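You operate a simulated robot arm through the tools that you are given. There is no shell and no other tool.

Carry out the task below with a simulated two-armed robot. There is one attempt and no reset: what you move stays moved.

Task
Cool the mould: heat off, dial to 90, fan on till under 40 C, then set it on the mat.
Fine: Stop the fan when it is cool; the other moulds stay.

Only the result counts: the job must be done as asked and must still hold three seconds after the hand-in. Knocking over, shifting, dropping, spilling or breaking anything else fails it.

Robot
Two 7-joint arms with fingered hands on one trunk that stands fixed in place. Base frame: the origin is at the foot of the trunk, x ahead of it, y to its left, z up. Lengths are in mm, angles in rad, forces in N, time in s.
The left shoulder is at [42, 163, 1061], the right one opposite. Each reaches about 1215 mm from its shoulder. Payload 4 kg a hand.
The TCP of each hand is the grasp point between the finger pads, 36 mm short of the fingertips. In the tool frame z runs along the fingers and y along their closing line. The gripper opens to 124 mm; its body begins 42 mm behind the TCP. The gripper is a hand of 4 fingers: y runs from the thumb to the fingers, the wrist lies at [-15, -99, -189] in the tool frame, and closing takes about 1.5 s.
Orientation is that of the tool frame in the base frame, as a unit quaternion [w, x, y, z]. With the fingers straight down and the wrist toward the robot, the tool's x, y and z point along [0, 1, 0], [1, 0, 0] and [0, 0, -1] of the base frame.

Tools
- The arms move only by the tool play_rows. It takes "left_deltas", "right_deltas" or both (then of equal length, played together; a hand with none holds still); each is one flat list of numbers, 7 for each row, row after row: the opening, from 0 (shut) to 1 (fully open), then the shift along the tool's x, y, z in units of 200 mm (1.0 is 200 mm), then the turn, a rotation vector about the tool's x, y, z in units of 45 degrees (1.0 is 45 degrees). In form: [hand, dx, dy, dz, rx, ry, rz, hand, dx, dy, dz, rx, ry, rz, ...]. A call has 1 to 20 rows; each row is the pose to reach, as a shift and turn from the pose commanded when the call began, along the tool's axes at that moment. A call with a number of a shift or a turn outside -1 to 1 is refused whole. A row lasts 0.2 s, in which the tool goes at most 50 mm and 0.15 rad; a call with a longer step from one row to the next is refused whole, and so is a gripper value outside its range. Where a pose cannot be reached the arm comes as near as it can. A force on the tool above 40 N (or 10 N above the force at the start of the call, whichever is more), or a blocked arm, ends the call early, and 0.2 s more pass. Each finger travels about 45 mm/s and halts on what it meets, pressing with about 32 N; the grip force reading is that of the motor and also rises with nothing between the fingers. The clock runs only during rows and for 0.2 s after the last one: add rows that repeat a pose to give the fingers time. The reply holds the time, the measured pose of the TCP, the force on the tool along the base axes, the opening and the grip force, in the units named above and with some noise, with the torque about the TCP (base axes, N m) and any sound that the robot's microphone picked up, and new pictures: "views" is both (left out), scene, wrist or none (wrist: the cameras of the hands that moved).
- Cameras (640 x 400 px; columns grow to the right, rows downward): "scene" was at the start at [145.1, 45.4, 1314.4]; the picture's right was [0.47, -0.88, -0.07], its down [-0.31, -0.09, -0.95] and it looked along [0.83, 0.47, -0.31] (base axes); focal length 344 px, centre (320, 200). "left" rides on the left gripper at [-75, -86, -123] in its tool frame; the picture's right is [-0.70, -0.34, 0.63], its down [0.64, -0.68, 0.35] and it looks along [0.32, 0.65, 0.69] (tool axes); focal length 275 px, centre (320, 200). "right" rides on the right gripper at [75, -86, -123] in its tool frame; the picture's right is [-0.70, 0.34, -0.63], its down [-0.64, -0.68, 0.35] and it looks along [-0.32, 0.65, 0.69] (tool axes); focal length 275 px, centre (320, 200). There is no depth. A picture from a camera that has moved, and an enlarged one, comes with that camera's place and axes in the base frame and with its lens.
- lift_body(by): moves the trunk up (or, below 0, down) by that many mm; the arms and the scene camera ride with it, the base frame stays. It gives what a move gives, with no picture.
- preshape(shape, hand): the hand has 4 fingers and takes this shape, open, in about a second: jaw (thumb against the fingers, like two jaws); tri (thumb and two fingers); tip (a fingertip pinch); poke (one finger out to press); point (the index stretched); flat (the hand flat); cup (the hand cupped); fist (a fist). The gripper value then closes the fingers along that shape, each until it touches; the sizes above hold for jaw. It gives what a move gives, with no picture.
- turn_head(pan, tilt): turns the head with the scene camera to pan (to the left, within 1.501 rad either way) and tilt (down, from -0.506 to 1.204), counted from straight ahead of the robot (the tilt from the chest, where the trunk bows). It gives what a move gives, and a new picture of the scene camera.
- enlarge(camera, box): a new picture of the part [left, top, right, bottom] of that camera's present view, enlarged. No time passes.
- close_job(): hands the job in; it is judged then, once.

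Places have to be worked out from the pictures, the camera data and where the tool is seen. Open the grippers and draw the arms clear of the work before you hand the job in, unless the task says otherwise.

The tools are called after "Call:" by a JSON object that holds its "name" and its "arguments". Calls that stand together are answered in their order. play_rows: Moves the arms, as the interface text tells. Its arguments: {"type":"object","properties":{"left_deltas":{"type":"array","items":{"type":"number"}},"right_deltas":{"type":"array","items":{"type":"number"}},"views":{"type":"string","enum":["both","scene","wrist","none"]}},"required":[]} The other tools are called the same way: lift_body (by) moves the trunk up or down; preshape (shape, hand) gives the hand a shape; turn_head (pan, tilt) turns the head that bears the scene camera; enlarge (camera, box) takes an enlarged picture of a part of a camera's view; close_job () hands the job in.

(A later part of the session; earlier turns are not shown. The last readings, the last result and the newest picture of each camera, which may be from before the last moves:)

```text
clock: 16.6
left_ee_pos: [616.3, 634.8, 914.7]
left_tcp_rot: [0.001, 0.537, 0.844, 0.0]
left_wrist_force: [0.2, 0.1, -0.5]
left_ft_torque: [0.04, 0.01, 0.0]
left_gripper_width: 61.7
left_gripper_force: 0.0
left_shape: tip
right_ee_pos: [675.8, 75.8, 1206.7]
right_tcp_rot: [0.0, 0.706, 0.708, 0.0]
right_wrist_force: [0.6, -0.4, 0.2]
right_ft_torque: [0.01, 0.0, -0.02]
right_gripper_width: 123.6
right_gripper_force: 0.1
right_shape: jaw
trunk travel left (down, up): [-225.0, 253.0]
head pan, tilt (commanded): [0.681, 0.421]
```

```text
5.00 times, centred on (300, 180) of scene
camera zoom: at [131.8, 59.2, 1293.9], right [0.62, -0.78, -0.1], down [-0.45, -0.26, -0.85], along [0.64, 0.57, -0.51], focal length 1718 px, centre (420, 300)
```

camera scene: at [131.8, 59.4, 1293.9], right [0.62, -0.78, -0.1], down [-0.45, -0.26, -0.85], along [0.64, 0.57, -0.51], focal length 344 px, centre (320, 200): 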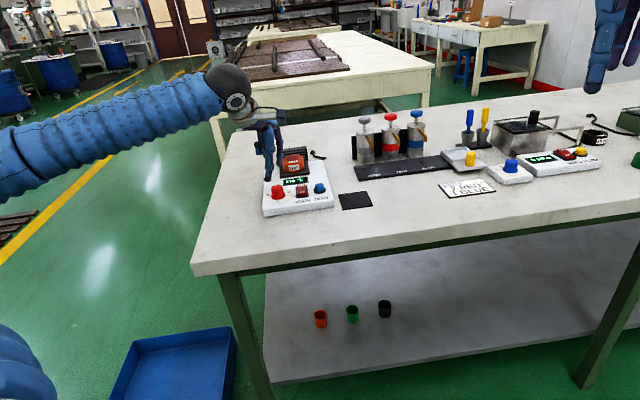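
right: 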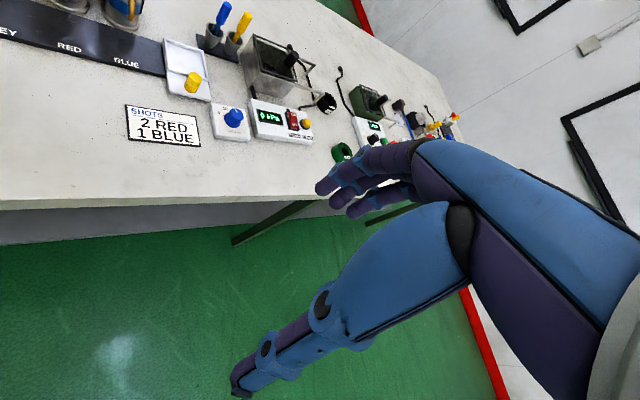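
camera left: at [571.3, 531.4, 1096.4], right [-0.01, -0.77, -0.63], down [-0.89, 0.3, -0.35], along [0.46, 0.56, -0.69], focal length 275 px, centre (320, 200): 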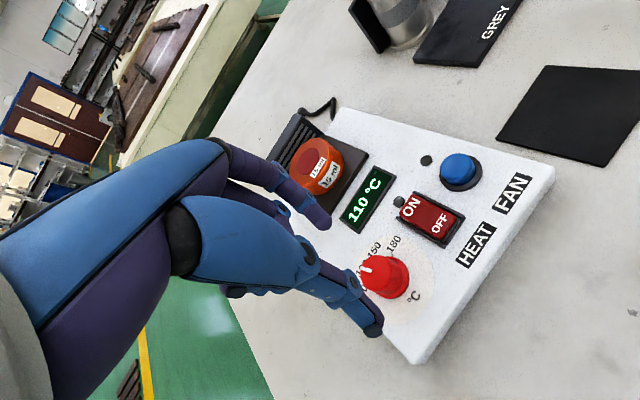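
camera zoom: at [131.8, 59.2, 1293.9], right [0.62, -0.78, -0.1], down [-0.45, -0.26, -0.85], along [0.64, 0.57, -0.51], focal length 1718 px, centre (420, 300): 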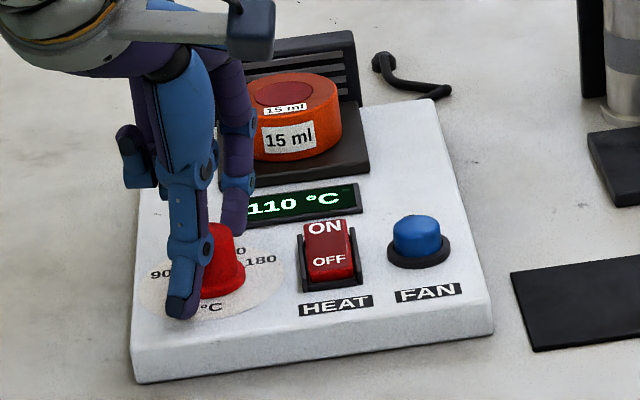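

The fingers straddle the knob with no contact force. I'll close on it.

Call:
{"name": "play_rows", "arguments": {"left_deltas": [0.4, 0, 0, 0, 0, 0, 0, 0.3, 0, 0, 0, 0, 0, 0, 0.15, 0, 0, 0, 0, 0, 0, 0.15, 0, 0, 0, 0, 0, 0, 0.1, 0, 0, 0, 0, 0, 0, 0.1, 0, 0, 0, 0, 0, 0, 0.1, 0, 0, 0, 0, 0, 0], "views": "none"}}

Call:
{"name": "enlarge", "arguments": {"camera": "left", "box": [250, 150, 450, 330]}}

Call:
{"name": "enlarge", "arguments": {"camera": "scene", "box": [250, 140, 350, 220]}}

```text
clock: 18.2
left_ee_pos: [618.0, 632.9, 915.5]
left_tcp_rot: [0.0, 0.537, 0.843, 0.0]
left_wrist_force: [-5.0, -4.8, -0.3]
left_ft_torque: [0.05, -0.14, 0.01]
left_gripper_width: 32.1
left_gripper_force: 32.2
left_shape: tip
right_ee_pos: [674.7, 73.6, 1205.5]
right_tcp_rot: [0.0, 0.707, 0.708, -0.001]
right_wrist_force: [-0.5, 0.2, -0.7]
right_ft_torque: [0.02, 0.03, -0.01]
right_gripper_width: 123.7
right_gripper_force: 0.2
right_shape: jaw
trunk travel left (down, up): [-225.0, 253.0]
head pan, tilt (commanded): [0.681, 0.421]
```

```text
2.22 times, centred on (350, 240) of left
camera zoom: at [571.6, 530.4, 1037.6], right [-0.01, -0.77, -0.63], down [-0.89, 0.3, -0.35], along [0.45, 0.56, -0.69], focal length 612 px, centre (253, 111)
```

zoom: 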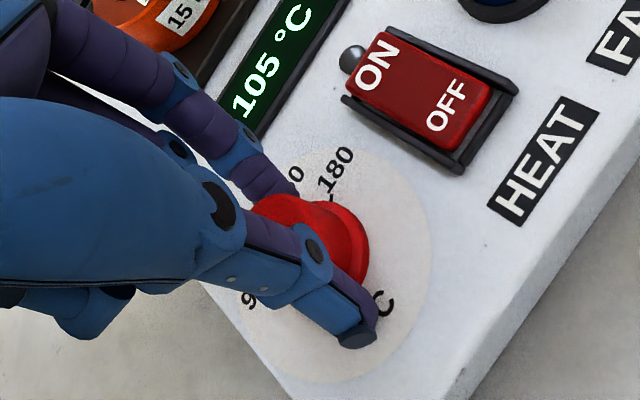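

```text
5.00 times, centred on (300, 180) of scene
camera zoom: at [131.4, 58.8, 1293.9], right [0.62, -0.78, -0.1], down [-0.45, -0.26, -0.85], along [0.64, 0.57, -0.51], focal length 1718 px, centre (420, 300)
```

zoom: 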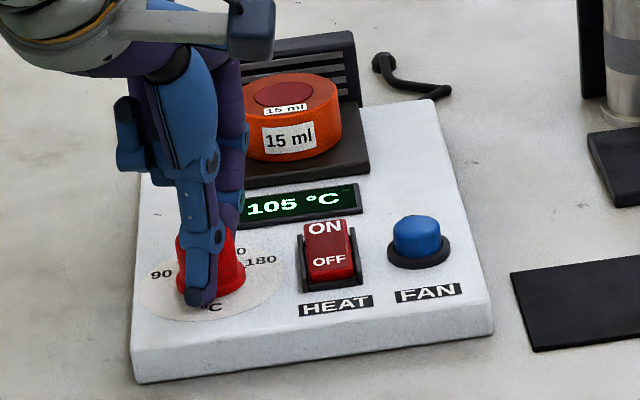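

Knob gripped (32 mm, 32 N). Now I rotate 36° counter-clockwise seen from above (tool rz −0.8) about the knob axis.

Call:
{"name": "play_rows", "arguments": {"left_deltas": [0.1, 0, 0, 0, 0, 0, -0.1, 0.1, 0, 0, 0, 0, 0, -0.2, 0.1, 0, 0, 0, 0, 0, -0.3, 0.1, 0, 0, 0, 0, 0, -0.4, 0.1, 0, 0, 0, 0, 0, -0.5, 0.1, 0, 0, 0, 0, 0, -0.6, 0.1, 0, 0, 0, 0, 0, -0.7, 0.1, 0, 0, 0, 0, 0, -0.8, 0.1, 0, 0, 0, 0, 0, -0.8], "views": "none"}}

Call:
{"name": "enlarge", "arguments": {"camera": "left", "box": [250, 150, 450, 330]}}

Call:
{"name": "enlarge", "arguments": {"camera": "scene", "box": [250, 140, 350, 220]}}

```text
clock: 20.2
left_ee_pos: [616.3, 633.4, 915.9]
left_tcp_rot: [0.0, 0.25, 0.968, 0.0]
left_wrist_force: [3.8, -8.1, -6.6]
left_ft_torque: [0.1, -0.2, -0.13]
left_gripper_width: 32.0
left_gripper_force: 32.4
left_shape: tip
right_ee_pos: [677.2, 73.8, 1205.4]
right_tcp_rot: [0.0, 0.706, 0.708, 0.0]
right_wrist_force: [-0.3, -1.0, 0.6]
right_ft_torque: [0.0, -0.04, -0.01]
right_gripper_width: 123.9
right_gripper_force: 0.0
right_shape: jaw
trunk travel left (down, up): [-225.0, 253.0]
head pan, tilt (commanded): [0.681, 0.421]
```

```text
2.22 times, centred on (350, 240) of left
camera zoom: at [642.3, 523.2, 1038.3], right [0.45, -0.63, -0.63], down [-0.89, -0.28, -0.34], along [0.04, 0.72, -0.69], focal length 612 px, centre (253, 111)
```

zoom: 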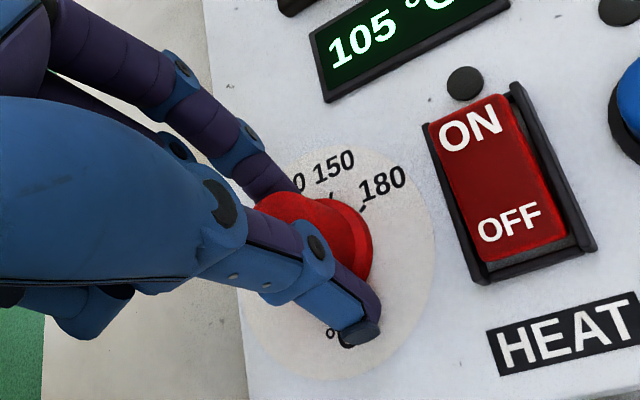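

```text
5.00 times, centred on (300, 180) of scene
camera zoom: at [132.6, 58.9, 1293.8], right [0.62, -0.78, -0.1], down [-0.45, -0.26, -0.85], along [0.64, 0.57, -0.51], focal length 1718 px, centre (420, 300)
```

zoom: 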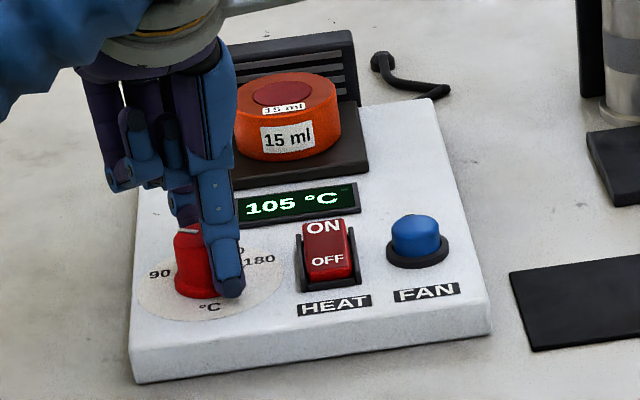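

The hand rotated 36°. I'll look closely at the pointer before letting go.

Call:
{"name": "enlarge", "arguments": {"camera": "scene", "box": [272, 175, 308, 207]}}

```text
12.50 times, centred on (290, 191) of scene
camera zoom: at [132.6, 58.9, 1293.8], right [0.62, -0.78, -0.1], down [-0.45, -0.26, -0.85], along [0.64, 0.57, -0.51], focal length 4295 px, centre (695, 312)
```

zoom: 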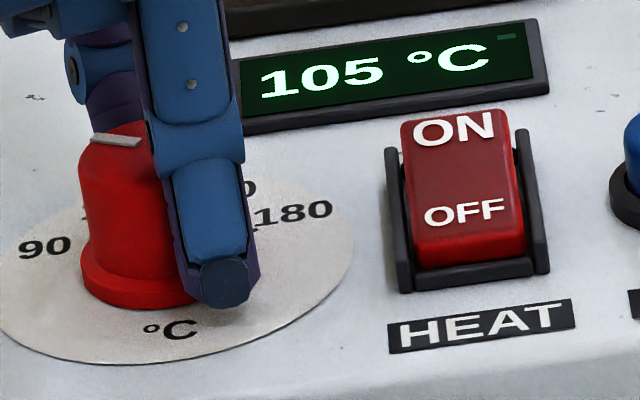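

The pointer now points left toward 90. I'll open the fingers and lift straight up to check the exact setting.

Call:
{"name": "play_rows", "arguments": {"left_deltas": [0.3, 0, 0, 0, 0, 0, 0, 0.5, 0, 0, 0, 0, 0, 0, 0.5, 0, 0, 0, 0, 0, 0, 0.55, 0, 0, 0, 0, 0, 0, 0.55, 0, 0, -0.1, 0, 0, 0, 0.55, 0, 0, -0.25, 0, 0, 0, 0.55, 0, 0, -0.45, 0, 0, 0, 0.55, 0, 0, -0.6, 0, 0, 0, 0.55, 0, 0, -0.6, 0, 0, 0], "views": "none"}}

Call:
{"name": "enlarge", "arguments": {"camera": "scene", "box": [272, 175, 308, 207]}}

Call:
{"name": "enlarge", "arguments": {"camera": "left", "box": [250, 130, 450, 330]}}

```text
clock: 22.2
left_ee_pos: [617.3, 634.8, 1036.6]
left_tcp_rot: [0.0, 0.25, 0.968, -0.001]
left_wrist_force: [-0.9, -0.3, -0.3]
left_ft_torque: [0.0, -0.01, -0.01]
left_gripper_width: 67.8
left_gripper_force: 0.0
left_shape: tip
right_ee_pos: [675.7, 74.4, 1206.1]
right_tcp_rot: [-0.001, 0.707, 0.707, -0.001]
right_wrist_force: [-1.2, 0.0, -0.4]
right_ft_torque: [-0.02, 0.0, -0.04]
right_gripper_width: 123.6
right_gripper_force: 0.0
right_shape: jaw
trunk travel left (down, up): [-225.0, 253.0]
head pan, tilt (commanded): [0.681, 0.421]
```

```text
12.50 times, centred on (290, 191) of scene
camera zoom: at [132.2, 59.5, 1293.7], right [0.62, -0.78, -0.1], down [-0.45, -0.26, -0.85], along [0.64, 0.57, -0.51], focal length 4295 px, centre (695, 312)
```

zoom: 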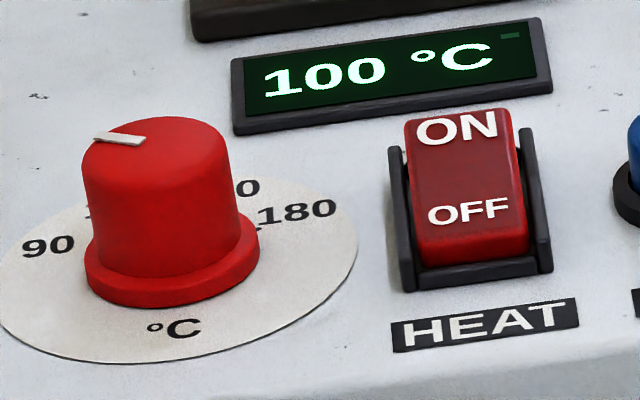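

```text
2.00 times, centred on (350, 230) of left
camera zoom: at [642.5, 524.4, 1158.1], right [0.45, -0.63, -0.63], down [-0.89, -0.28, -0.34], along [0.04, 0.72, -0.69], focal length 551 px, centre (260, 140)
```

zoom: 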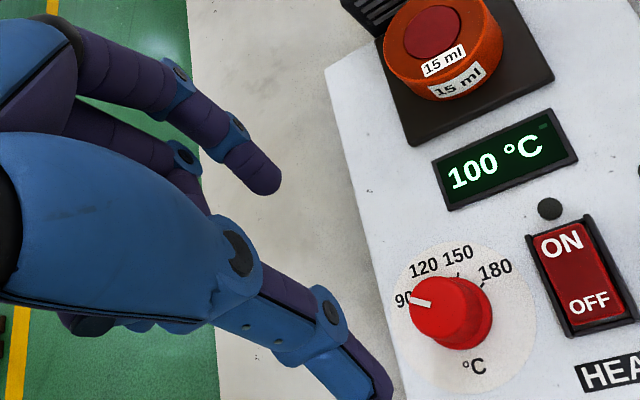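

The setting looks near 90. I'll zoom tightly on the dial to measure the pointer angle against the scale.

Call:
{"name": "enlarge", "arguments": {"camera": "left", "box": [380, 240, 464, 324]}}

```text
4.76 times, centred on (422, 282) of left
camera zoom: at [642.5, 524.4, 1158.1], right [0.45, -0.63, -0.63], down [-0.89, -0.28, -0.34], along [0.04, 0.72, -0.69], focal length 1311 px, centre (-166, -190)
```

zoom: 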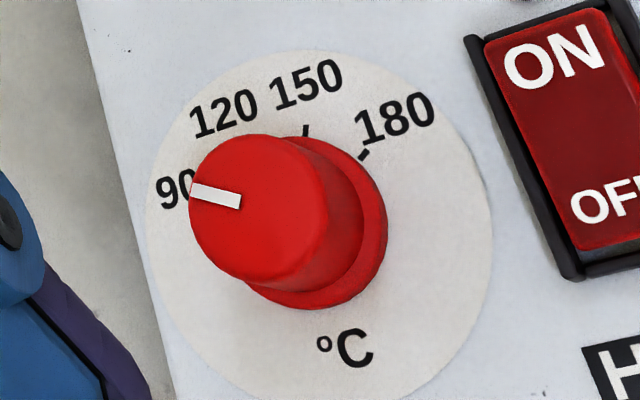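

The pointer is close to the 90 mark, but I want a precise reading, so I'll zoom in tighter from both cameras.

Call:
{"name": "enlarge", "arguments": {"camera": "scene", "box": [271, 181, 291, 203]}}

Call:
{"name": "enlarge", "arguments": {"camera": "left", "box": [398, 262, 438, 302]}}

```text
16.00 times, centred on (281, 192) of scene
camera zoom: at [132.2, 59.5, 1293.7], right [0.62, -0.78, -0.1], down [-0.45, -0.26, -0.85], along [0.64, 0.57, -0.51], focal length 5498 px, centre (944, 328)
```

zoom: 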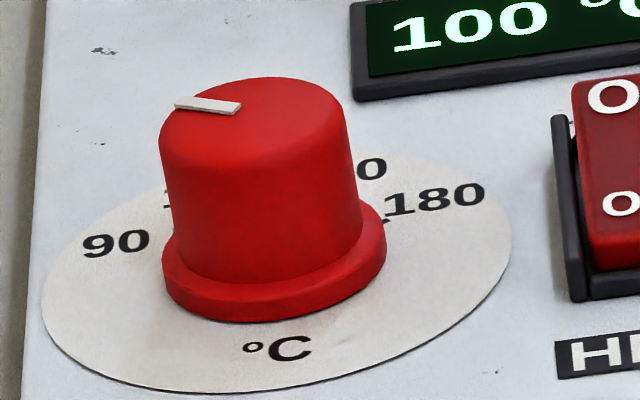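

```text
10.00 times, centred on (418, 282) of left
camera zoom: at [642.5, 524.4, 1158.1], right [0.45, -0.63, -0.63], down [-0.89, -0.28, -0.34], along [0.04, 0.72, -0.69], focal length 2753 px, centre (-660, -620)
```

zoom: 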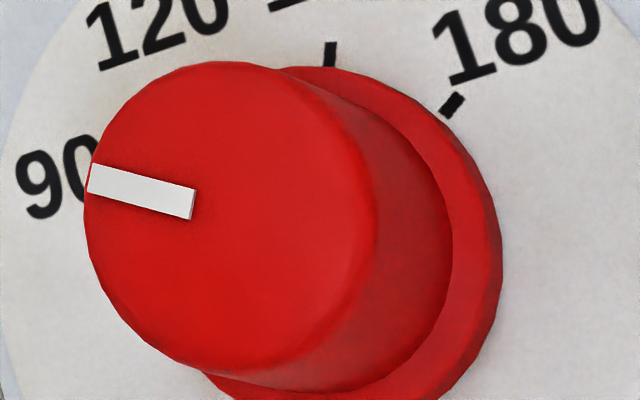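

Both cameras put the pointer at about 105°, and the scale spacing (≈40° per mark, symmetric about 45°) puts 90 at about 105°, so the dial reads 90. Next I take the poke shape and hover the index tip over the blue fan button.

Call:
{"name": "preshape", "arguments": {"shape": "poke", "hand": "left"}}

Call:
{"name": "play_rows", "arguments": {"left_deltas": [0, -0.1, -0.022, 0.05, 0, 0, 0.07, 0, -0.2, -0.044, 0.1, 0, 0, 0.14, 0, -0.3, -0.066, 0.18, 0, 0, 0.21, 0, -0.4, -0.09, 0.28, 0, 0, 0.29, 0, -0.483, -0.1115, 0.385, 0, 0, 0.356, 0, -0.483, -0.1115, 0.385, 0, 0, 0.356], "views": "wrist"}}

Call:
{"name": "enlarge", "arguments": {"camera": "left", "box": [310, 190, 470, 310]}}

Call:
{"name": "enlarge", "arguments": {"camera": "scene", "box": [250, 140, 350, 220]}}

```text
clock: 23.1
left_ee_pos: [618.0, 633.5, 1036.8]
left_tcp_rot: [-0.001, 0.25, 0.968, 0.0]
left_wrist_force: [-0.8, -0.2, -0.7]
left_ft_torque: [0.01, 0.03, 0.02]
left_gripper_width: 0.0
left_gripper_force: 0.3
left_shape: poke
right_ee_pos: [674.5, 73.9, 1207.2]
right_tcp_rot: [0.0, 0.707, 0.708, 0.0]
right_wrist_force: [0.8, 0.3, 0.7]
right_ft_torque: [-0.02, -0.02, -0.01]
right_gripper_width: 123.5
right_gripper_force: 0.0
right_shape: jaw
trunk travel left (down, up): [-225.0, 253.0]
head pan, tilt (commanded): [0.681, 0.421]
```

```text
clock: 24.5
left_ee_pos: [691.7, 568.0, 959.9]
left_tcp_rot: [0.0, 0.383, 0.924, -0.001]
left_wrist_force: [0.4, 0.2, 0.7]
left_ft_torque: [0.0, 0.01, -0.01]
left_gripper_width: 0.0
left_gripper_force: 0.0
left_shape: poke
right_ee_pos: [674.5, 75.3, 1206.7]
right_tcp_rot: [0.0, 0.707, 0.707, 0.0]
right_wrist_force: [0.8, 0.4, 0.4]
right_ft_torque: [0.0, -0.02, -0.02]
right_gripper_width: 123.6
right_gripper_force: 0.0
right_shape: jaw
trunk travel left (down, up): [-225.0, 253.0]
head pan, tilt (commanded): [0.681, 0.421]
camera left: at [684.3, 454.9, 1081.8], right [0.25, -0.73, -0.63], down [-0.94, -0.03, -0.35], along [0.24, 0.68, -0.69], focal length 275 px, centre (320, 200)
```

left: 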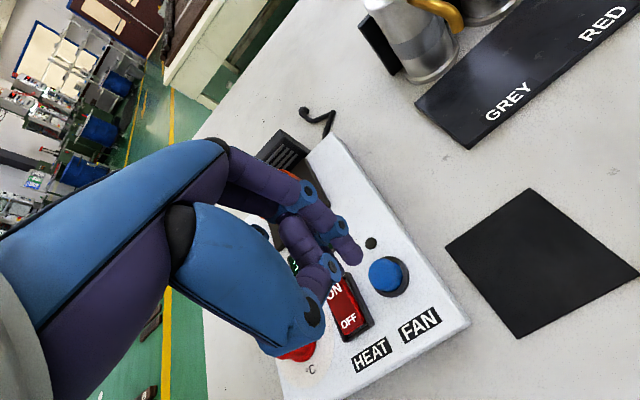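

```text
3.33 times, centred on (390, 250) of left
camera zoom: at [684.3, 454.9, 1081.8], right [0.25, -0.73, -0.63], down [-0.94, -0.03, -0.35], along [0.24, 0.68, -0.69], focal length 918 px, centre (87, 33)
```

zoom: 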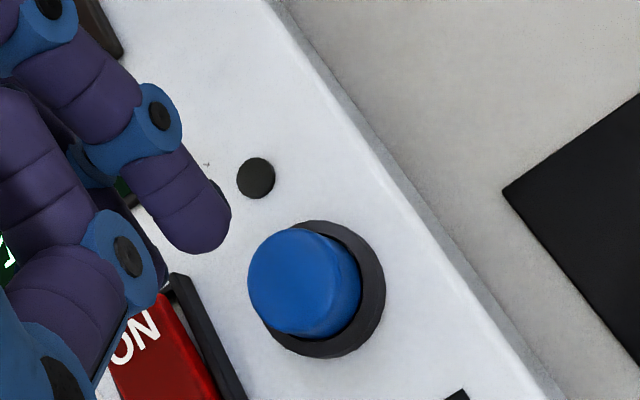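

```text
5.00 times, centred on (300, 180) of scene
camera zoom: at [131.4, 59.1, 1294.0], right [0.62, -0.78, -0.1], down [-0.45, -0.26, -0.85], along [0.64, 0.57, -0.51], focal length 1718 px, centre (420, 300)
```

zoom: 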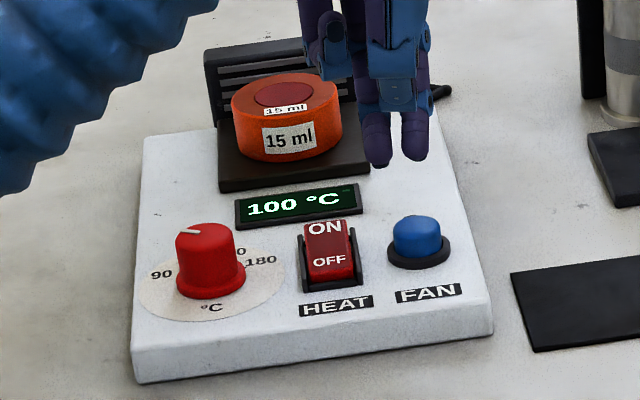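

The index tip is over the blue button, within about 4 mm of its centre. I'll press down gently in small steps.

Call:
{"name": "play_rows", "arguments": {"left_deltas": [0, 0, -0.01, 0.06, 0, 0, 0, 0, 0, -0.01, 0.12, 0, 0, 0, 0, 0, -0.01, 0.155, 0, 0, 0, 0, 0, -0.01, 0.175, 0, 0, 0, 0, 0, -0.01, 0.19, 0, 0, 0], "views": "none"}}

Call:
{"name": "enlarge", "arguments": {"camera": "left", "box": [310, 190, 470, 310]}}

Call:
{"name": "enlarge", "arguments": {"camera": "scene", "box": [250, 140, 350, 220]}}

```text
clock: 25.7
left_ee_pos: [688.9, 566.7, 921.7]
left_tcp_rot: [0.0, 0.383, 0.924, 0.001]
left_wrist_force: [0.7, -0.7, 2.8]
left_ft_torque: [-0.04, -0.03, 0.01]
left_gripper_width: 0.2
left_gripper_force: 0.1
left_shape: poke
right_ee_pos: [675.3, 74.8, 1207.0]
right_tcp_rot: [0.001, 0.707, 0.707, 0.0]
right_wrist_force: [0.2, -0.7, 0.6]
right_ft_torque: [0.03, -0.02, -0.01]
right_gripper_width: 123.7
right_gripper_force: 0.1
right_shape: jaw
trunk travel left (down, up): [-225.0, 253.0]
head pan, tilt (commanded): [0.681, 0.421]
heard: click
```

```text
3.33 times, centred on (390, 250) of left
camera zoom: at [682.2, 453.6, 1044.1], right [0.25, -0.73, -0.63], down [-0.94, -0.03, -0.35], along [0.24, 0.68, -0.69], focal length 918 px, centre (87, 33)
```

zoom: 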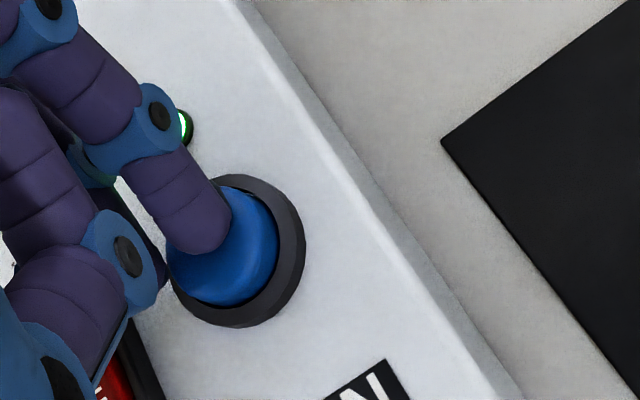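

```text
5.00 times, centred on (300, 180) of scene
camera zoom: at [131.9, 59.0, 1293.9], right [0.62, -0.78, -0.1], down [-0.45, -0.26, -0.85], along [0.64, 0.57, -0.51], focal length 1718 px, centre (420, 300)
```

zoom: 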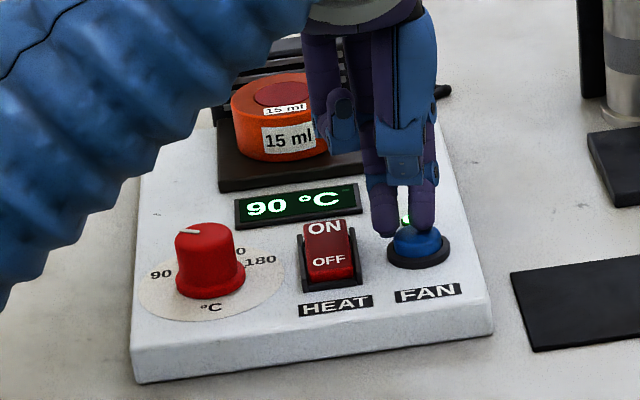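

A click was heard, the fan lamp is green and the temperature is down to 90 °C. I'll lift off the button and hover while it cools.

Call:
{"name": "play_rows", "arguments": {"left_deltas": [0, 0, 0, -0.05, 0, 0, 0, 0, 0, 0, -0.12, 0, 0, 0, 0, 0, 0, -0.19, 0, 0, 0, 0, 0, 0, -0.19, 0, 0, 0], "views": "none"}}

Call:
{"name": "enlarge", "arguments": {"camera": "scene", "box": [250, 140, 350, 220]}}

```text
clock: 26.7
left_ee_pos: [689.2, 567.6, 959.1]
left_tcp_rot: [0.0, 0.382, 0.924, 0.0]
left_wrist_force: [0.0, 0.2, -0.1]
left_ft_torque: [0.0, 0.01, -0.02]
left_gripper_width: 0.0
left_gripper_force: 0.1
left_shape: poke
right_ee_pos: [676.4, 74.8, 1206.3]
right_tcp_rot: [0.0, 0.706, 0.708, -0.001]
right_wrist_force: [0.0, -0.3, -0.1]
right_ft_torque: [0.03, -0.05, 0.0]
right_gripper_width: 123.5
right_gripper_force: 0.0
right_shape: jaw
trunk travel left (down, up): [-225.0, 253.0]
head pan, tilt (commanded): [0.681, 0.421]
```

```text
5.00 times, centred on (300, 180) of scene
camera zoom: at [131.9, 59.3, 1293.9], right [0.62, -0.78, -0.1], down [-0.45, -0.26, -0.85], along [0.64, 0.57, -0.51], focal length 1718 px, centre (420, 300)
```

zoom: 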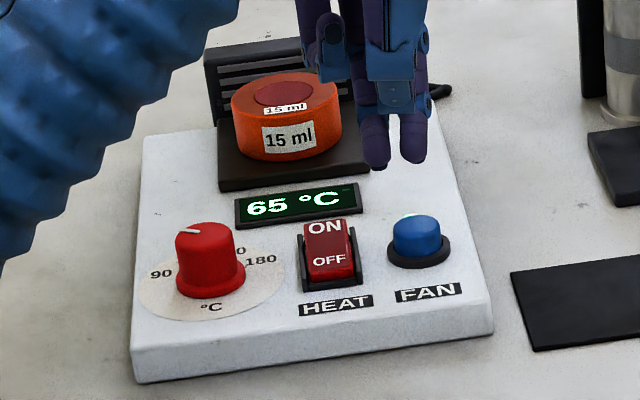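

The fan is on and the temperature is already 65 °C. I'll wait a little more.

Call:
{"name": "play_rows", "arguments": {"left_deltas": [0, 0, 0, 0, 0, 0, 0, 0, 0, 0, 0, 0, 0, 0, 0, 0, 0, 0, 0, 0, 0, 0, 0, 0, 0, 0, 0, 0, 0, 0, 0, 0, 0, 0, 0, 0, 0, 0, 0, 0, 0, 0], "views": "none"}}

Call:
{"name": "enlarge", "arguments": {"camera": "scene", "box": [250, 140, 350, 220]}}

```text
clock: 28.1
left_ee_pos: [688.4, 565.6, 960.4]
left_tcp_rot: [0.0, 0.383, 0.924, 0.001]
left_wrist_force: [-0.5, -0.5, -0.2]
left_ft_torque: [-0.03, -0.01, -0.02]
left_gripper_width: 0.0
left_gripper_force: 0.0
left_shape: poke
right_ee_pos: [674.9, 73.3, 1207.3]
right_tcp_rot: [0.0, 0.706, 0.708, -0.001]
right_wrist_force: [0.4, 0.6, 0.1]
right_ft_torque: [-0.01, -0.02, -0.01]
right_gripper_width: 123.7
right_gripper_force: 0.0
right_shape: jaw
trunk travel left (down, up): [-225.0, 253.0]
head pan, tilt (commanded): [0.681, 0.421]
```

```text
5.00 times, centred on (300, 180) of scene
camera zoom: at [131.9, 59.1, 1293.9], right [0.62, -0.78, -0.1], down [-0.45, -0.26, -0.85], along [0.64, 0.57, -0.51], focal length 1718 px, centre (420, 300)
```

zoom: 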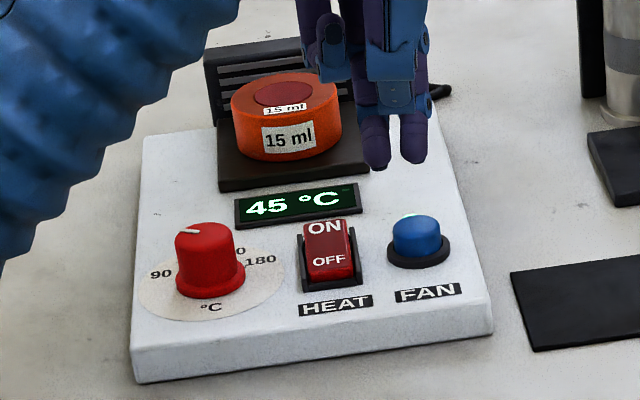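

45 °C now; a few more seconds with the fan on to get well under 40.

Call:
{"name": "play_rows", "arguments": {"left_deltas": [0, 0, 0, 0, 0, 0, 0, 0, 0, 0, 0, 0, 0, 0, 0, 0, 0, 0, 0, 0, 0, 0, 0, 0, 0, 0, 0, 0, 0, 0, 0, 0, 0, 0, 0, 0, 0, 0, 0, 0, 0, 0, 0, 0, 0, 0, 0, 0, 0, 0, 0, 0, 0, 0, 0, 0, 0, 0, 0, 0, 0, 0, 0], "views": "none"}}

Call:
{"name": "enlarge", "arguments": {"camera": "scene", "box": [250, 140, 350, 220]}}

```text
clock: 30.1
left_ee_pos: [688.9, 566.2, 957.9]
left_tcp_rot: [0.0, 0.383, 0.924, 0.0]
left_wrist_force: [-0.6, 0.1, 0.9]
left_ft_torque: [0.0, -0.01, 0.02]
left_gripper_width: 0.0
left_gripper_force: 0.1
left_shape: poke
right_ee_pos: [674.1, 74.9, 1207.5]
right_tcp_rot: [-0.001, 0.706, 0.708, 0.0]
right_wrist_force: [-0.4, 0.5, 0.6]
right_ft_torque: [-0.02, 0.02, 0.03]
right_gripper_width: 123.5
right_gripper_force: 0.0
right_shape: jaw
trunk travel left (down, up): [-225.0, 253.0]
head pan, tilt (commanded): [0.681, 0.421]
```

```text
5.00 times, centred on (300, 180) of scene
camera zoom: at [131.9, 59.1, 1293.9], right [0.62, -0.78, -0.1], down [-0.45, -0.26, -0.85], along [0.64, 0.57, -0.51], focal length 1718 px, centre (420, 300)
```

zoom: 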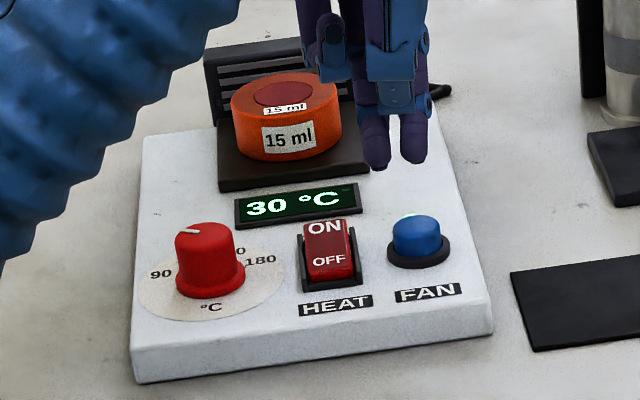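

30 °C, under 40. I'll press the fan button again the same way to stop it.

Call:
{"name": "play_rows", "arguments": {"left_deltas": [0, 0, 0, 0.06, 0, 0, 0, 0, 0, 0, 0.12, 0, 0, 0, 0, 0, 0, 0.155, 0, 0, 0, 0, 0, 0, 0.175, 0, 0, 0, 0, 0, 0, 0.19, 0, 0, 0, 0, 0, 0, 0.14, 0, 0, 0, 0, 0, 0, 0, 0, 0, 0, 0, 0, 0, -0.1, 0, 0, 0], "views": "none"}}

Call:
{"name": "enlarge", "arguments": {"camera": "scene", "box": [250, 140, 350, 220]}}

Call:
{"name": "enlarge", "arguments": {"camera": "left", "box": [300, 170, 500, 320]}}

```text
clock: 31.9
left_ee_pos: [689.6, 557.6, 978.4]
left_tcp_rot: [0.0, 0.385, 0.923, 0.0]
left_wrist_force: [2.1, -0.2, 5.0]
left_ft_torque: [0.02, 0.21, -0.01]
left_gripper_width: 0.4
left_gripper_force: 0.0
left_shape: poke
right_ee_pos: [672.4, 67.6, 1205.9]
right_tcp_rot: [-0.001, 0.708, 0.706, 0.002]
right_wrist_force: [1.0, -0.1, -0.8]
right_ft_torque: [0.01, -0.04, 0.0]
right_gripper_width: 123.6
right_gripper_force: 0.1
right_shape: jaw
trunk travel left (down, up): [-225.0, 253.0]
head pan, tilt (commanded): [0.681, 0.421]
```

```text
5.00 times, centred on (300, 180) of scene
camera zoom: at [128.0, 53.2, 1292.6], right [0.62, -0.78, -0.1], down [-0.45, -0.25, -0.85], along [0.64, 0.58, -0.51], focal length 1718 px, centre (420, 300)
```

zoom: 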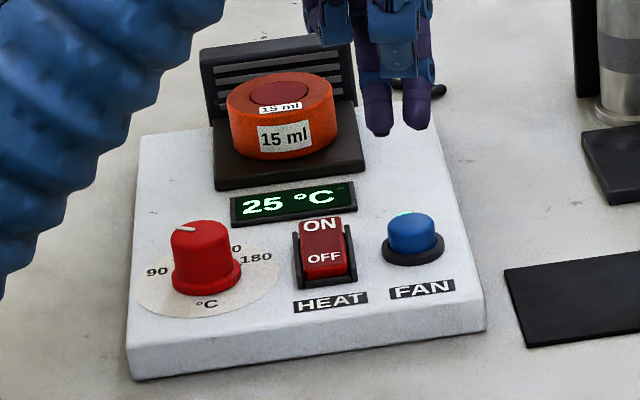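

```text
2.67 times, centred on (400, 245) of left
camera zoom: at [681.8, 446.2, 1100.1], right [0.25, -0.73, -0.63], down [-0.94, -0.02, -0.34], along [0.24, 0.68, -0.69], focal length 734 px, centre (107, 80)
```

zoom: 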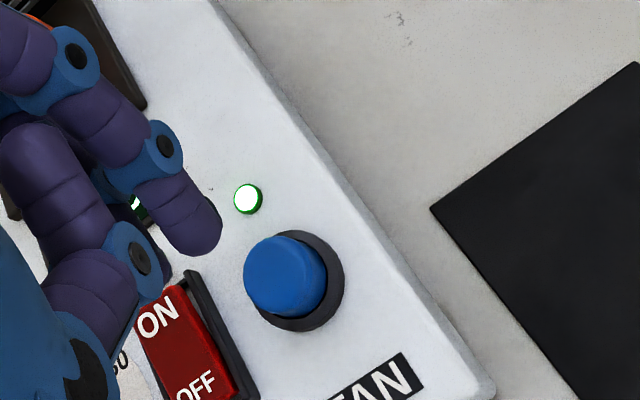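

No click, the fan lamp is still green, and the readings show the whole body slightly displaced. I'll hold still for a moment and re-read before doing anything else.

Call:
{"name": "play_rows", "arguments": {"left_deltas": [0, 0, 0, 0, 0, 0, 0, 0, 0, 0, 0, 0, 0, 0], "views": "both"}}

```text
clock: 32.5
left_ee_pos: [689.1, 566.4, 979.9]
left_tcp_rot: [0.0, 0.382, 0.924, 0.0]
left_wrist_force: [0.1, 0.9, -0.2]
left_ft_torque: [-0.03, -0.03, -0.02]
left_gripper_width: 0.1
left_gripper_force: 0.0
left_shape: poke
right_ee_pos: [674.3, 75.0, 1206.7]
right_tcp_rot: [0.0, 0.706, 0.708, 0.0]
right_wrist_force: [-0.2, 0.2, 0.4]
right_ft_torque: [-0.01, -0.01, 0.04]
right_gripper_width: 123.6
right_gripper_force: 0.0
right_shape: jaw
trunk travel left (down, up): [-225.0, 253.0]
head pan, tilt (commanded): [0.681, 0.421]
camera scene: at [132.9, 59.2, 1293.9], right [0.62, -0.78, -0.1], down [-0.45, -0.26, -0.85], along [0.64, 0.57, -0.51], focal length 344 px, centre (320, 200)
camera left: at [681.0, 454.2, 1101.5], right [0.25, -0.73, -0.63], down [-0.94, -0.03, -0.35], along [0.24, 0.68, -0.69], focal length 275 px, centre (320, 200)
```

scene: 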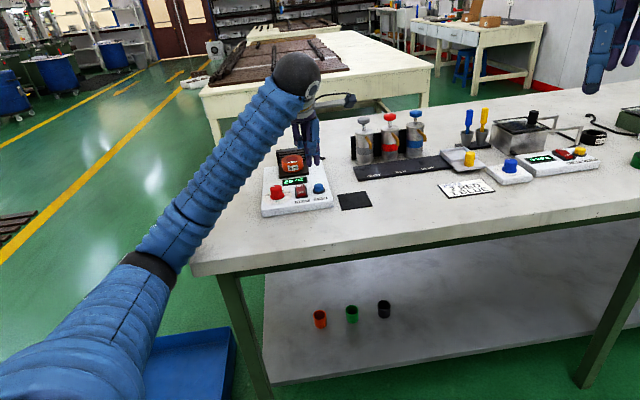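
left: 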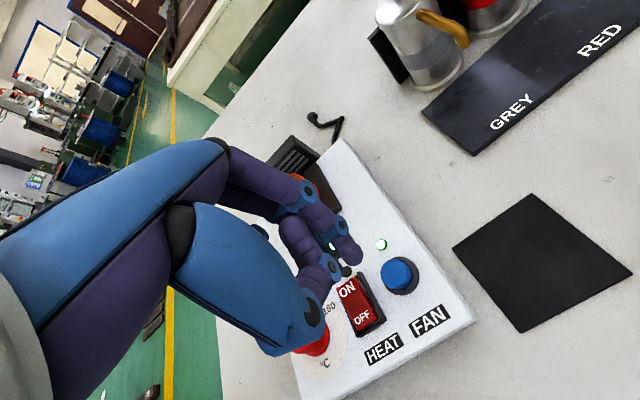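

The readings are back to normal, so that was likely a sway from ending the call in fast motion. I'll press again more slowly, stop at the bottom and read the state there.

Call:
{"name": "play_rows", "arguments": {"left_deltas": [0, 0, 0, 0.06, 0, 0, 0, 0, 0, 0, 0.12, 0, 0, 0, 0, 0, 0, 0.18, 0, 0, 0, 0, 0, 0, 0.22, 0, 0, 0, 0, 0, 0, 0.22, 0, 0, 0], "views": "none"}}

Call:
{"name": "enlarge", "arguments": {"camera": "scene", "box": [250, 140, 350, 220]}}

Call:
{"name": "enlarge", "arguments": {"camera": "left", "box": [310, 190, 470, 310]}}

```text
clock: 33.7
left_ee_pos: [681.4, 565.0, 957.0]
left_tcp_rot: [0.006, 0.378, 0.926, 0.012]
left_wrist_force: [0.5, 0.1, -0.9]
left_ft_torque: [0.02, 0.05, 0.04]
left_gripper_width: 0.0
left_gripper_force: 0.1
left_shape: poke
right_ee_pos: [667.0, 65.4, 1214.4]
right_tcp_rot: [0.001, 0.707, 0.707, 0.005]
right_wrist_force: [0.4, 0.4, 0.3]
right_ft_torque: [0.0, -0.01, 0.01]
right_gripper_width: 123.4
right_gripper_force: 0.0
right_shape: jaw
trunk travel left (down, up): [-225.0, 253.0]
head pan, tilt (commanded): [0.681, 0.421]
```

```text
5.00 times, centred on (300, 180) of scene
camera zoom: at [121.3, 50.2, 1297.0], right [0.62, -0.78, -0.1], down [-0.44, -0.25, -0.86], along [0.64, 0.58, -0.5], focal length 1718 px, centre (420, 300)
```

zoom: 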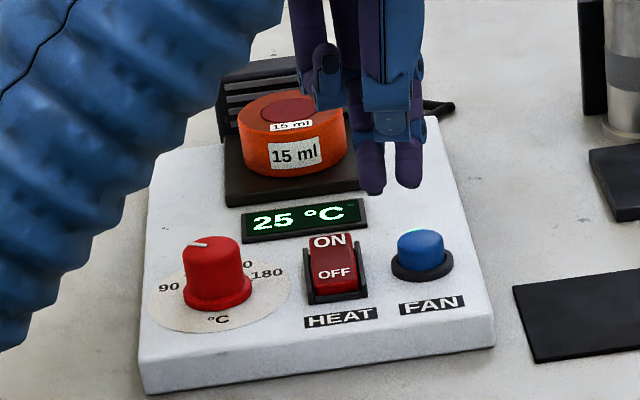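

```text
3.33 times, centred on (390, 250) of left
camera zoom: at [672.7, 451.0, 1076.8], right [0.27, -0.72, -0.64], down [-0.93, -0.03, -0.36], along [0.24, 0.7, -0.68], focal length 918 px, centre (87, 33)
```

zoom: 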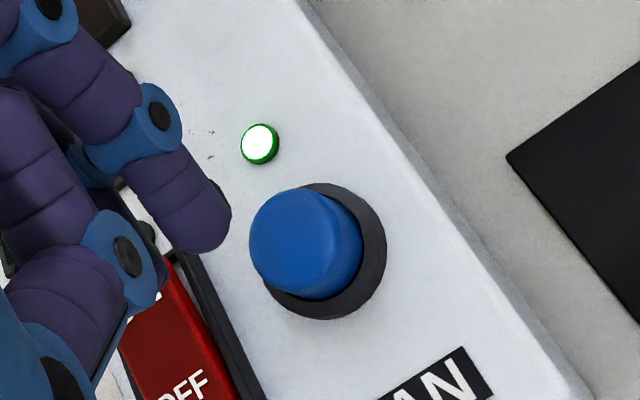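

The body is being pushed back and the TCP stopped at 957 instead of 936: my arm (elbow or forearm) seems to be resting on the table edge. I'll go back up at once and look at the arm.

Call:
{"name": "play_rows", "arguments": {"left_deltas": [0, 0, 0, -0.06, 0, 0, 0, 0, 0, 0, -0.14, 0, 0, 0, 0, 0, 0, -0.22, 0, 0, 0, 0, 0, 0, -0.32, 0, 0, 0, 0, 0, 0, -0.42, 0, 0, 0, 0, 0, 0, -0.42, 0, 0, 0], "views": "none"}}

Call:
{"name": "turn_head", "arguments": {"pan": 0.95, "tilt": 0.65}}

```text
clock: 35.1
left_ee_pos: [688.0, 568.1, 1016.9]
left_tcp_rot: [0.0, 0.383, 0.924, -0.001]
left_wrist_force: [-0.2, 0.3, 0.3]
left_ft_torque: [-0.01, 0.01, -0.03]
left_gripper_width: 0.0
left_gripper_force: 0.1
left_shape: poke
right_ee_pos: [674.9, 76.3, 1205.2]
right_tcp_rot: [0.0, 0.706, 0.708, -0.001]
right_wrist_force: [0.6, -0.4, 0.2]
right_ft_torque: [-0.02, 0.02, 0.01]
right_gripper_width: 123.4
right_gripper_force: 0.0
right_shape: jaw
trunk travel left (down, up): [-225.0, 253.0]
head pan, tilt (commanded): [0.681, 0.421]
```

```text
clock: 35.8
left_ee_pos: [689.4, 566.6, 1018.3]
left_tcp_rot: [0.0, 0.383, 0.924, -0.001]
left_wrist_force: [0.9, -1.0, 0.5]
left_ft_torque: [0.01, -0.02, 0.02]
left_gripper_width: 0.0
left_gripper_force: 0.1
left_shape: poke
right_ee_pos: [675.6, 73.8, 1206.6]
right_tcp_rot: [0.0, 0.707, 0.707, 0.0]
right_wrist_force: [0.2, -0.7, -0.1]
right_ft_torque: [-0.02, 0.02, 0.0]
right_gripper_width: 123.8
right_gripper_force: 0.2
right_shape: jaw
trunk travel left (down, up): [-225.0, 253.0]
head pan, tilt (commanded): [0.949, 0.649]
camera scene: at [107.7, 71.6, 1276.9], right [0.8, -0.58, -0.12], down [-0.47, -0.49, -0.73], along [0.37, 0.65, -0.67], focal length 344 px, centre (320, 200)
```

scene: 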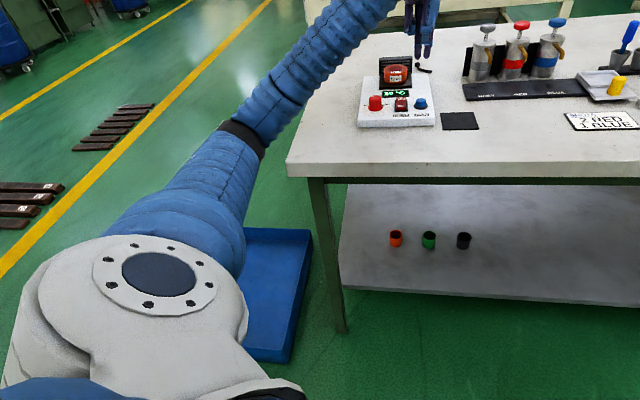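

The elbow is hanging low beside the table's left edge, so the forearm meets the edge when the hand goes down. I'll raise the trunk 200 mm so the arm reaches down from above.

Call:
{"name": "lift_body", "arguments": {"by": 200}}

Call:
{"name": "turn_head", "arguments": {"pan": 0.8, "tilt": 0.65}}

```text
clock: 38.0
left_ee_pos: [689.2, 565.2, 1219.2]
left_tcp_rot: [0.001, 0.383, 0.924, 0.0]
left_wrist_force: [0.3, 0.1, -0.5]
left_ft_torque: [-0.01, 0.02, -0.02]
left_gripper_width: 0.0
left_gripper_force: 0.0
left_shape: poke
right_ee_pos: [675.3, 75.9, 1406.6]
right_tcp_rot: [-0.001, 0.706, 0.708, 0.0]
right_wrist_force: [0.2, -0.2, -1.1]
right_ft_torque: [0.03, 0.03, -0.02]
right_gripper_width: 124.1
right_gripper_force: 0.1
right_shape: jaw
trunk travel left (down, up): [-425.0, 53.0]
head pan, tilt (commanded): [0.949, 0.649]
```

```text
clock: 38.7
left_ee_pos: [690.6, 566.9, 1219.8]
left_tcp_rot: [0.0, 0.383, 0.924, -0.001]
left_wrist_force: [-0.8, -0.3, 0.5]
left_ft_torque: [-0.01, 0.02, 0.01]
left_gripper_width: 0.0
left_gripper_force: 0.1
left_shape: poke
right_ee_pos: [675.0, 73.9, 1405.7]
right_tcp_rot: [-0.001, 0.707, 0.708, 0.0]
right_wrist_force: [-0.6, 0.7, 0.3]
right_ft_torque: [-0.02, -0.01, 0.01]
right_gripper_width: 123.7
right_gripper_force: 0.1
right_shape: jaw
trunk travel left (down, up): [-425.0, 53.0]
head pan, tilt (commanded): [0.799, 0.649]
camera scene: at [55.6, 63.3, 1492.1], right [0.72, -0.7, -0.01], down [-0.43, -0.43, -0.79], along [0.55, 0.57, -0.61], focal length 344 px, centre (320, 200)
```

scene: 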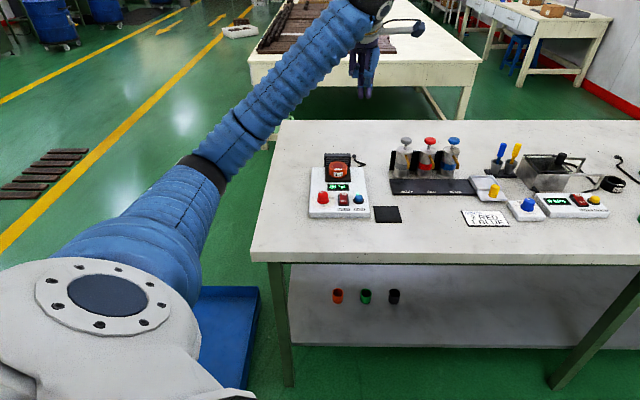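

The raised view is clear. I'll lower the hand 200 mm over the fan button and check the arm's clearance.

Call:
{"name": "play_rows", "arguments": {"left_deltas": [0, 0, 0, 0.15, 0, 0, 0, 0, 0, 0, 0.32, 0, 0, 0, 0, 0, 0, 0.5, 0, 0, 0, 0, 0, 0, 0.68, 0, 0, 0, 0, 0, 0, 0.85, 0, 0, 0, 0, 0, 0, 1.0, 0, 0, 0, 0, 0, 0, 1.0, 0, 0, 0, 0, 0, 0, 1.0, 0, 0, 0], "views": "both"}}

```text
clock: 40.5
left_ee_pos: [689.7, 565.8, 1018.8]
left_tcp_rot: [-0.001, 0.383, 0.924, 0.0]
left_wrist_force: [0.3, -0.1, 0.5]
left_ft_torque: [0.03, 0.0, -0.01]
left_gripper_width: 0.1
left_gripper_force: 0.1
left_shape: poke
right_ee_pos: [675.3, 74.7, 1406.7]
right_tcp_rot: [0.0, 0.706, 0.708, 0.0]
right_wrist_force: [0.6, -0.3, 0.7]
right_ft_torque: [0.01, -0.02, 0.0]
right_gripper_width: 123.7
right_gripper_force: 0.0
right_shape: jaw
trunk travel left (down, up): [-425.0, 53.0]
head pan, tilt (commanded): [0.799, 0.649]
camera scene: at [55.6, 63.3, 1492.1], right [0.72, -0.7, -0.01], down [-0.43, -0.43, -0.79], along [0.55, 0.57, -0.61], focal length 344 px, centre (320, 200)
camera left: at [682.8, 453.6, 1141.4], right [0.25, -0.73, -0.63], down [-0.94, -0.03, -0.35], along [0.24, 0.68, -0.69], focal length 275 px, centre (320, 200)
```

scene: 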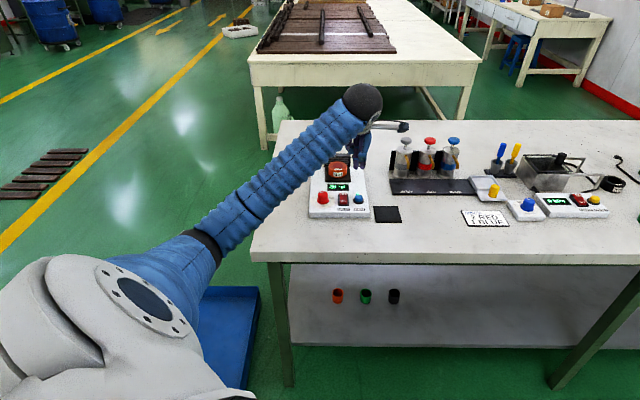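
left: 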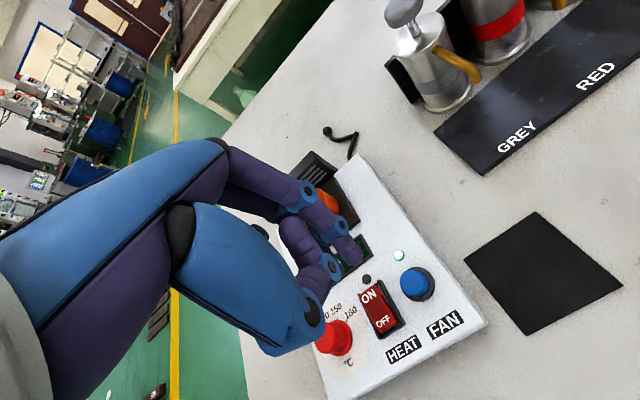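

Clearance now looks better. I'll go down another 60 mm and read whether the body stays put.

Call:
{"name": "play_rows", "arguments": {"left_deltas": [0, 0, 0, 0.08, 0, 0, 0, 0, 0, 0, 0.16, 0, 0, 0, 0, 0, 0, 0.24, 0, 0, 0, 0, 0, 0, 0.3, 0, 0, 0, 0, 0, 0, 0.3, 0, 0, 0], "views": "none"}}

Call:
{"name": "enlarge", "arguments": {"camera": "left", "box": [310, 190, 470, 310]}}

Call:
{"name": "enlarge", "arguments": {"camera": "scene", "box": [150, 100, 450, 300]}}

```text
clock: 41.7
left_ee_pos: [688.4, 565.1, 959.0]
left_tcp_rot: [-0.001, 0.383, 0.924, -0.001]
left_wrist_force: [-0.2, -0.6, 0.1]
left_ft_torque: [-0.03, -0.01, 0.02]
left_gripper_width: 0.0
left_gripper_force: 0.2
left_shape: poke
right_ee_pos: [674.0, 73.9, 1406.2]
right_tcp_rot: [0.001, 0.707, 0.708, 0.0]
right_wrist_force: [0.3, 0.6, 0.4]
right_ft_torque: [-0.02, 0.01, 0.02]
right_gripper_width: 123.7
right_gripper_force: 0.0
right_shape: jaw
trunk travel left (down, up): [-425.0, 53.0]
head pan, tilt (commanded): [0.799, 0.649]
```

```text
3.33 times, centred on (390, 250) of left
camera zoom: at [681.8, 453.2, 1081.4], right [0.25, -0.73, -0.63], down [-0.94, -0.03, -0.35], along [0.24, 0.68, -0.69], focal length 918 px, centre (87, 33)
```

zoom: 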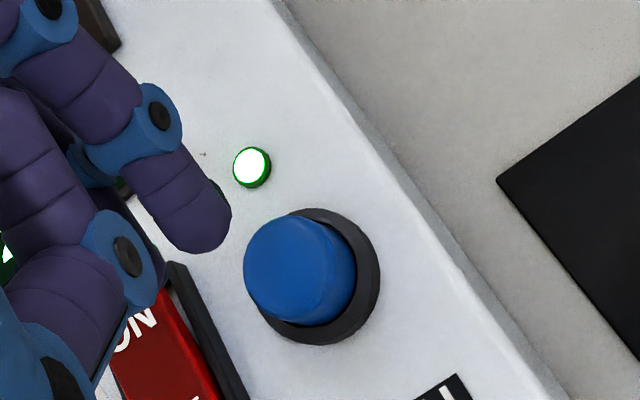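

```text
2.00 times, centred on (300, 200) of scene
camera zoom: at [55.5, 63.1, 1492.2], right [0.72, -0.7, -0.01], down [-0.43, -0.43, -0.79], along [0.55, 0.57, -0.61], focal length 687 px, centre (360, 200)
```

zoom: 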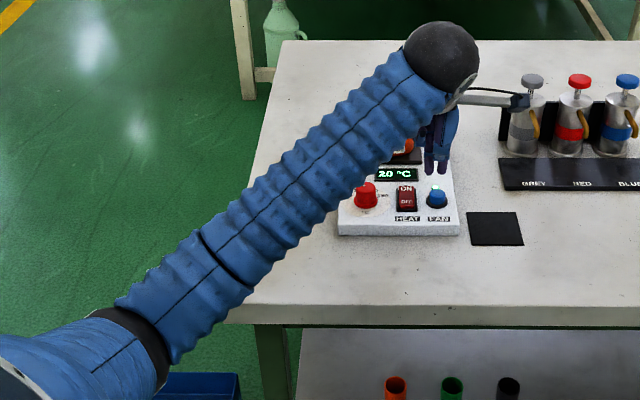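

The body is steady, the display shows 20 °C, and the tip is over the button. I'll press it now, slowly.

Call:
{"name": "play_rows", "arguments": {"left_deltas": [0, 0, 0, 0.06, 0, 0, 0, 0, 0, 0, 0.12, 0, 0, 0, 0, 0, 0, 0.155, 0, 0, 0, 0, 0, 0, 0.175, 0, 0, 0, 0, 0, 0, 0.19, 0, 0, 0], "views": "none"}}

Call:
{"name": "enlarge", "arguments": {"camera": "left", "box": [310, 190, 470, 310]}}

```text
clock: 42.9
left_ee_pos: [689.7, 566.2, 921.6]
left_tcp_rot: [0.0, 0.383, 0.924, 0.0]
left_wrist_force: [1.0, 0.3, 3.5]
left_ft_torque: [-0.02, -0.04, 0.03]
left_gripper_width: 0.0
left_gripper_force: 0.1
left_shape: poke
right_ee_pos: [675.3, 74.3, 1407.3]
right_tcp_rot: [-0.001, 0.707, 0.707, -0.001]
right_wrist_force: [0.2, -0.4, 0.5]
right_ft_torque: [0.01, 0.02, 0.0]
right_gripper_width: 123.9
right_gripper_force: 0.1
right_shape: jaw
trunk travel left (down, up): [-425.0, 53.0]
head pan, tilt (commanded): [0.799, 0.649]
heard: click
```

```text
3.33 times, centred on (390, 250) of left
camera zoom: at [682.3, 453.7, 1043.8], right [0.25, -0.73, -0.63], down [-0.94, -0.03, -0.35], along [0.24, 0.68, -0.69], focal length 918 px, centre (87, 33)
```

zoom: 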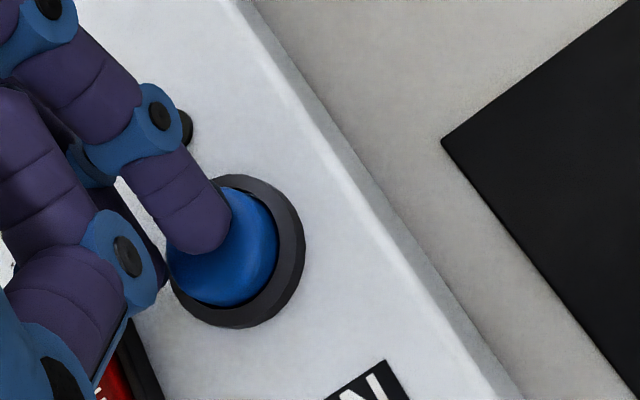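

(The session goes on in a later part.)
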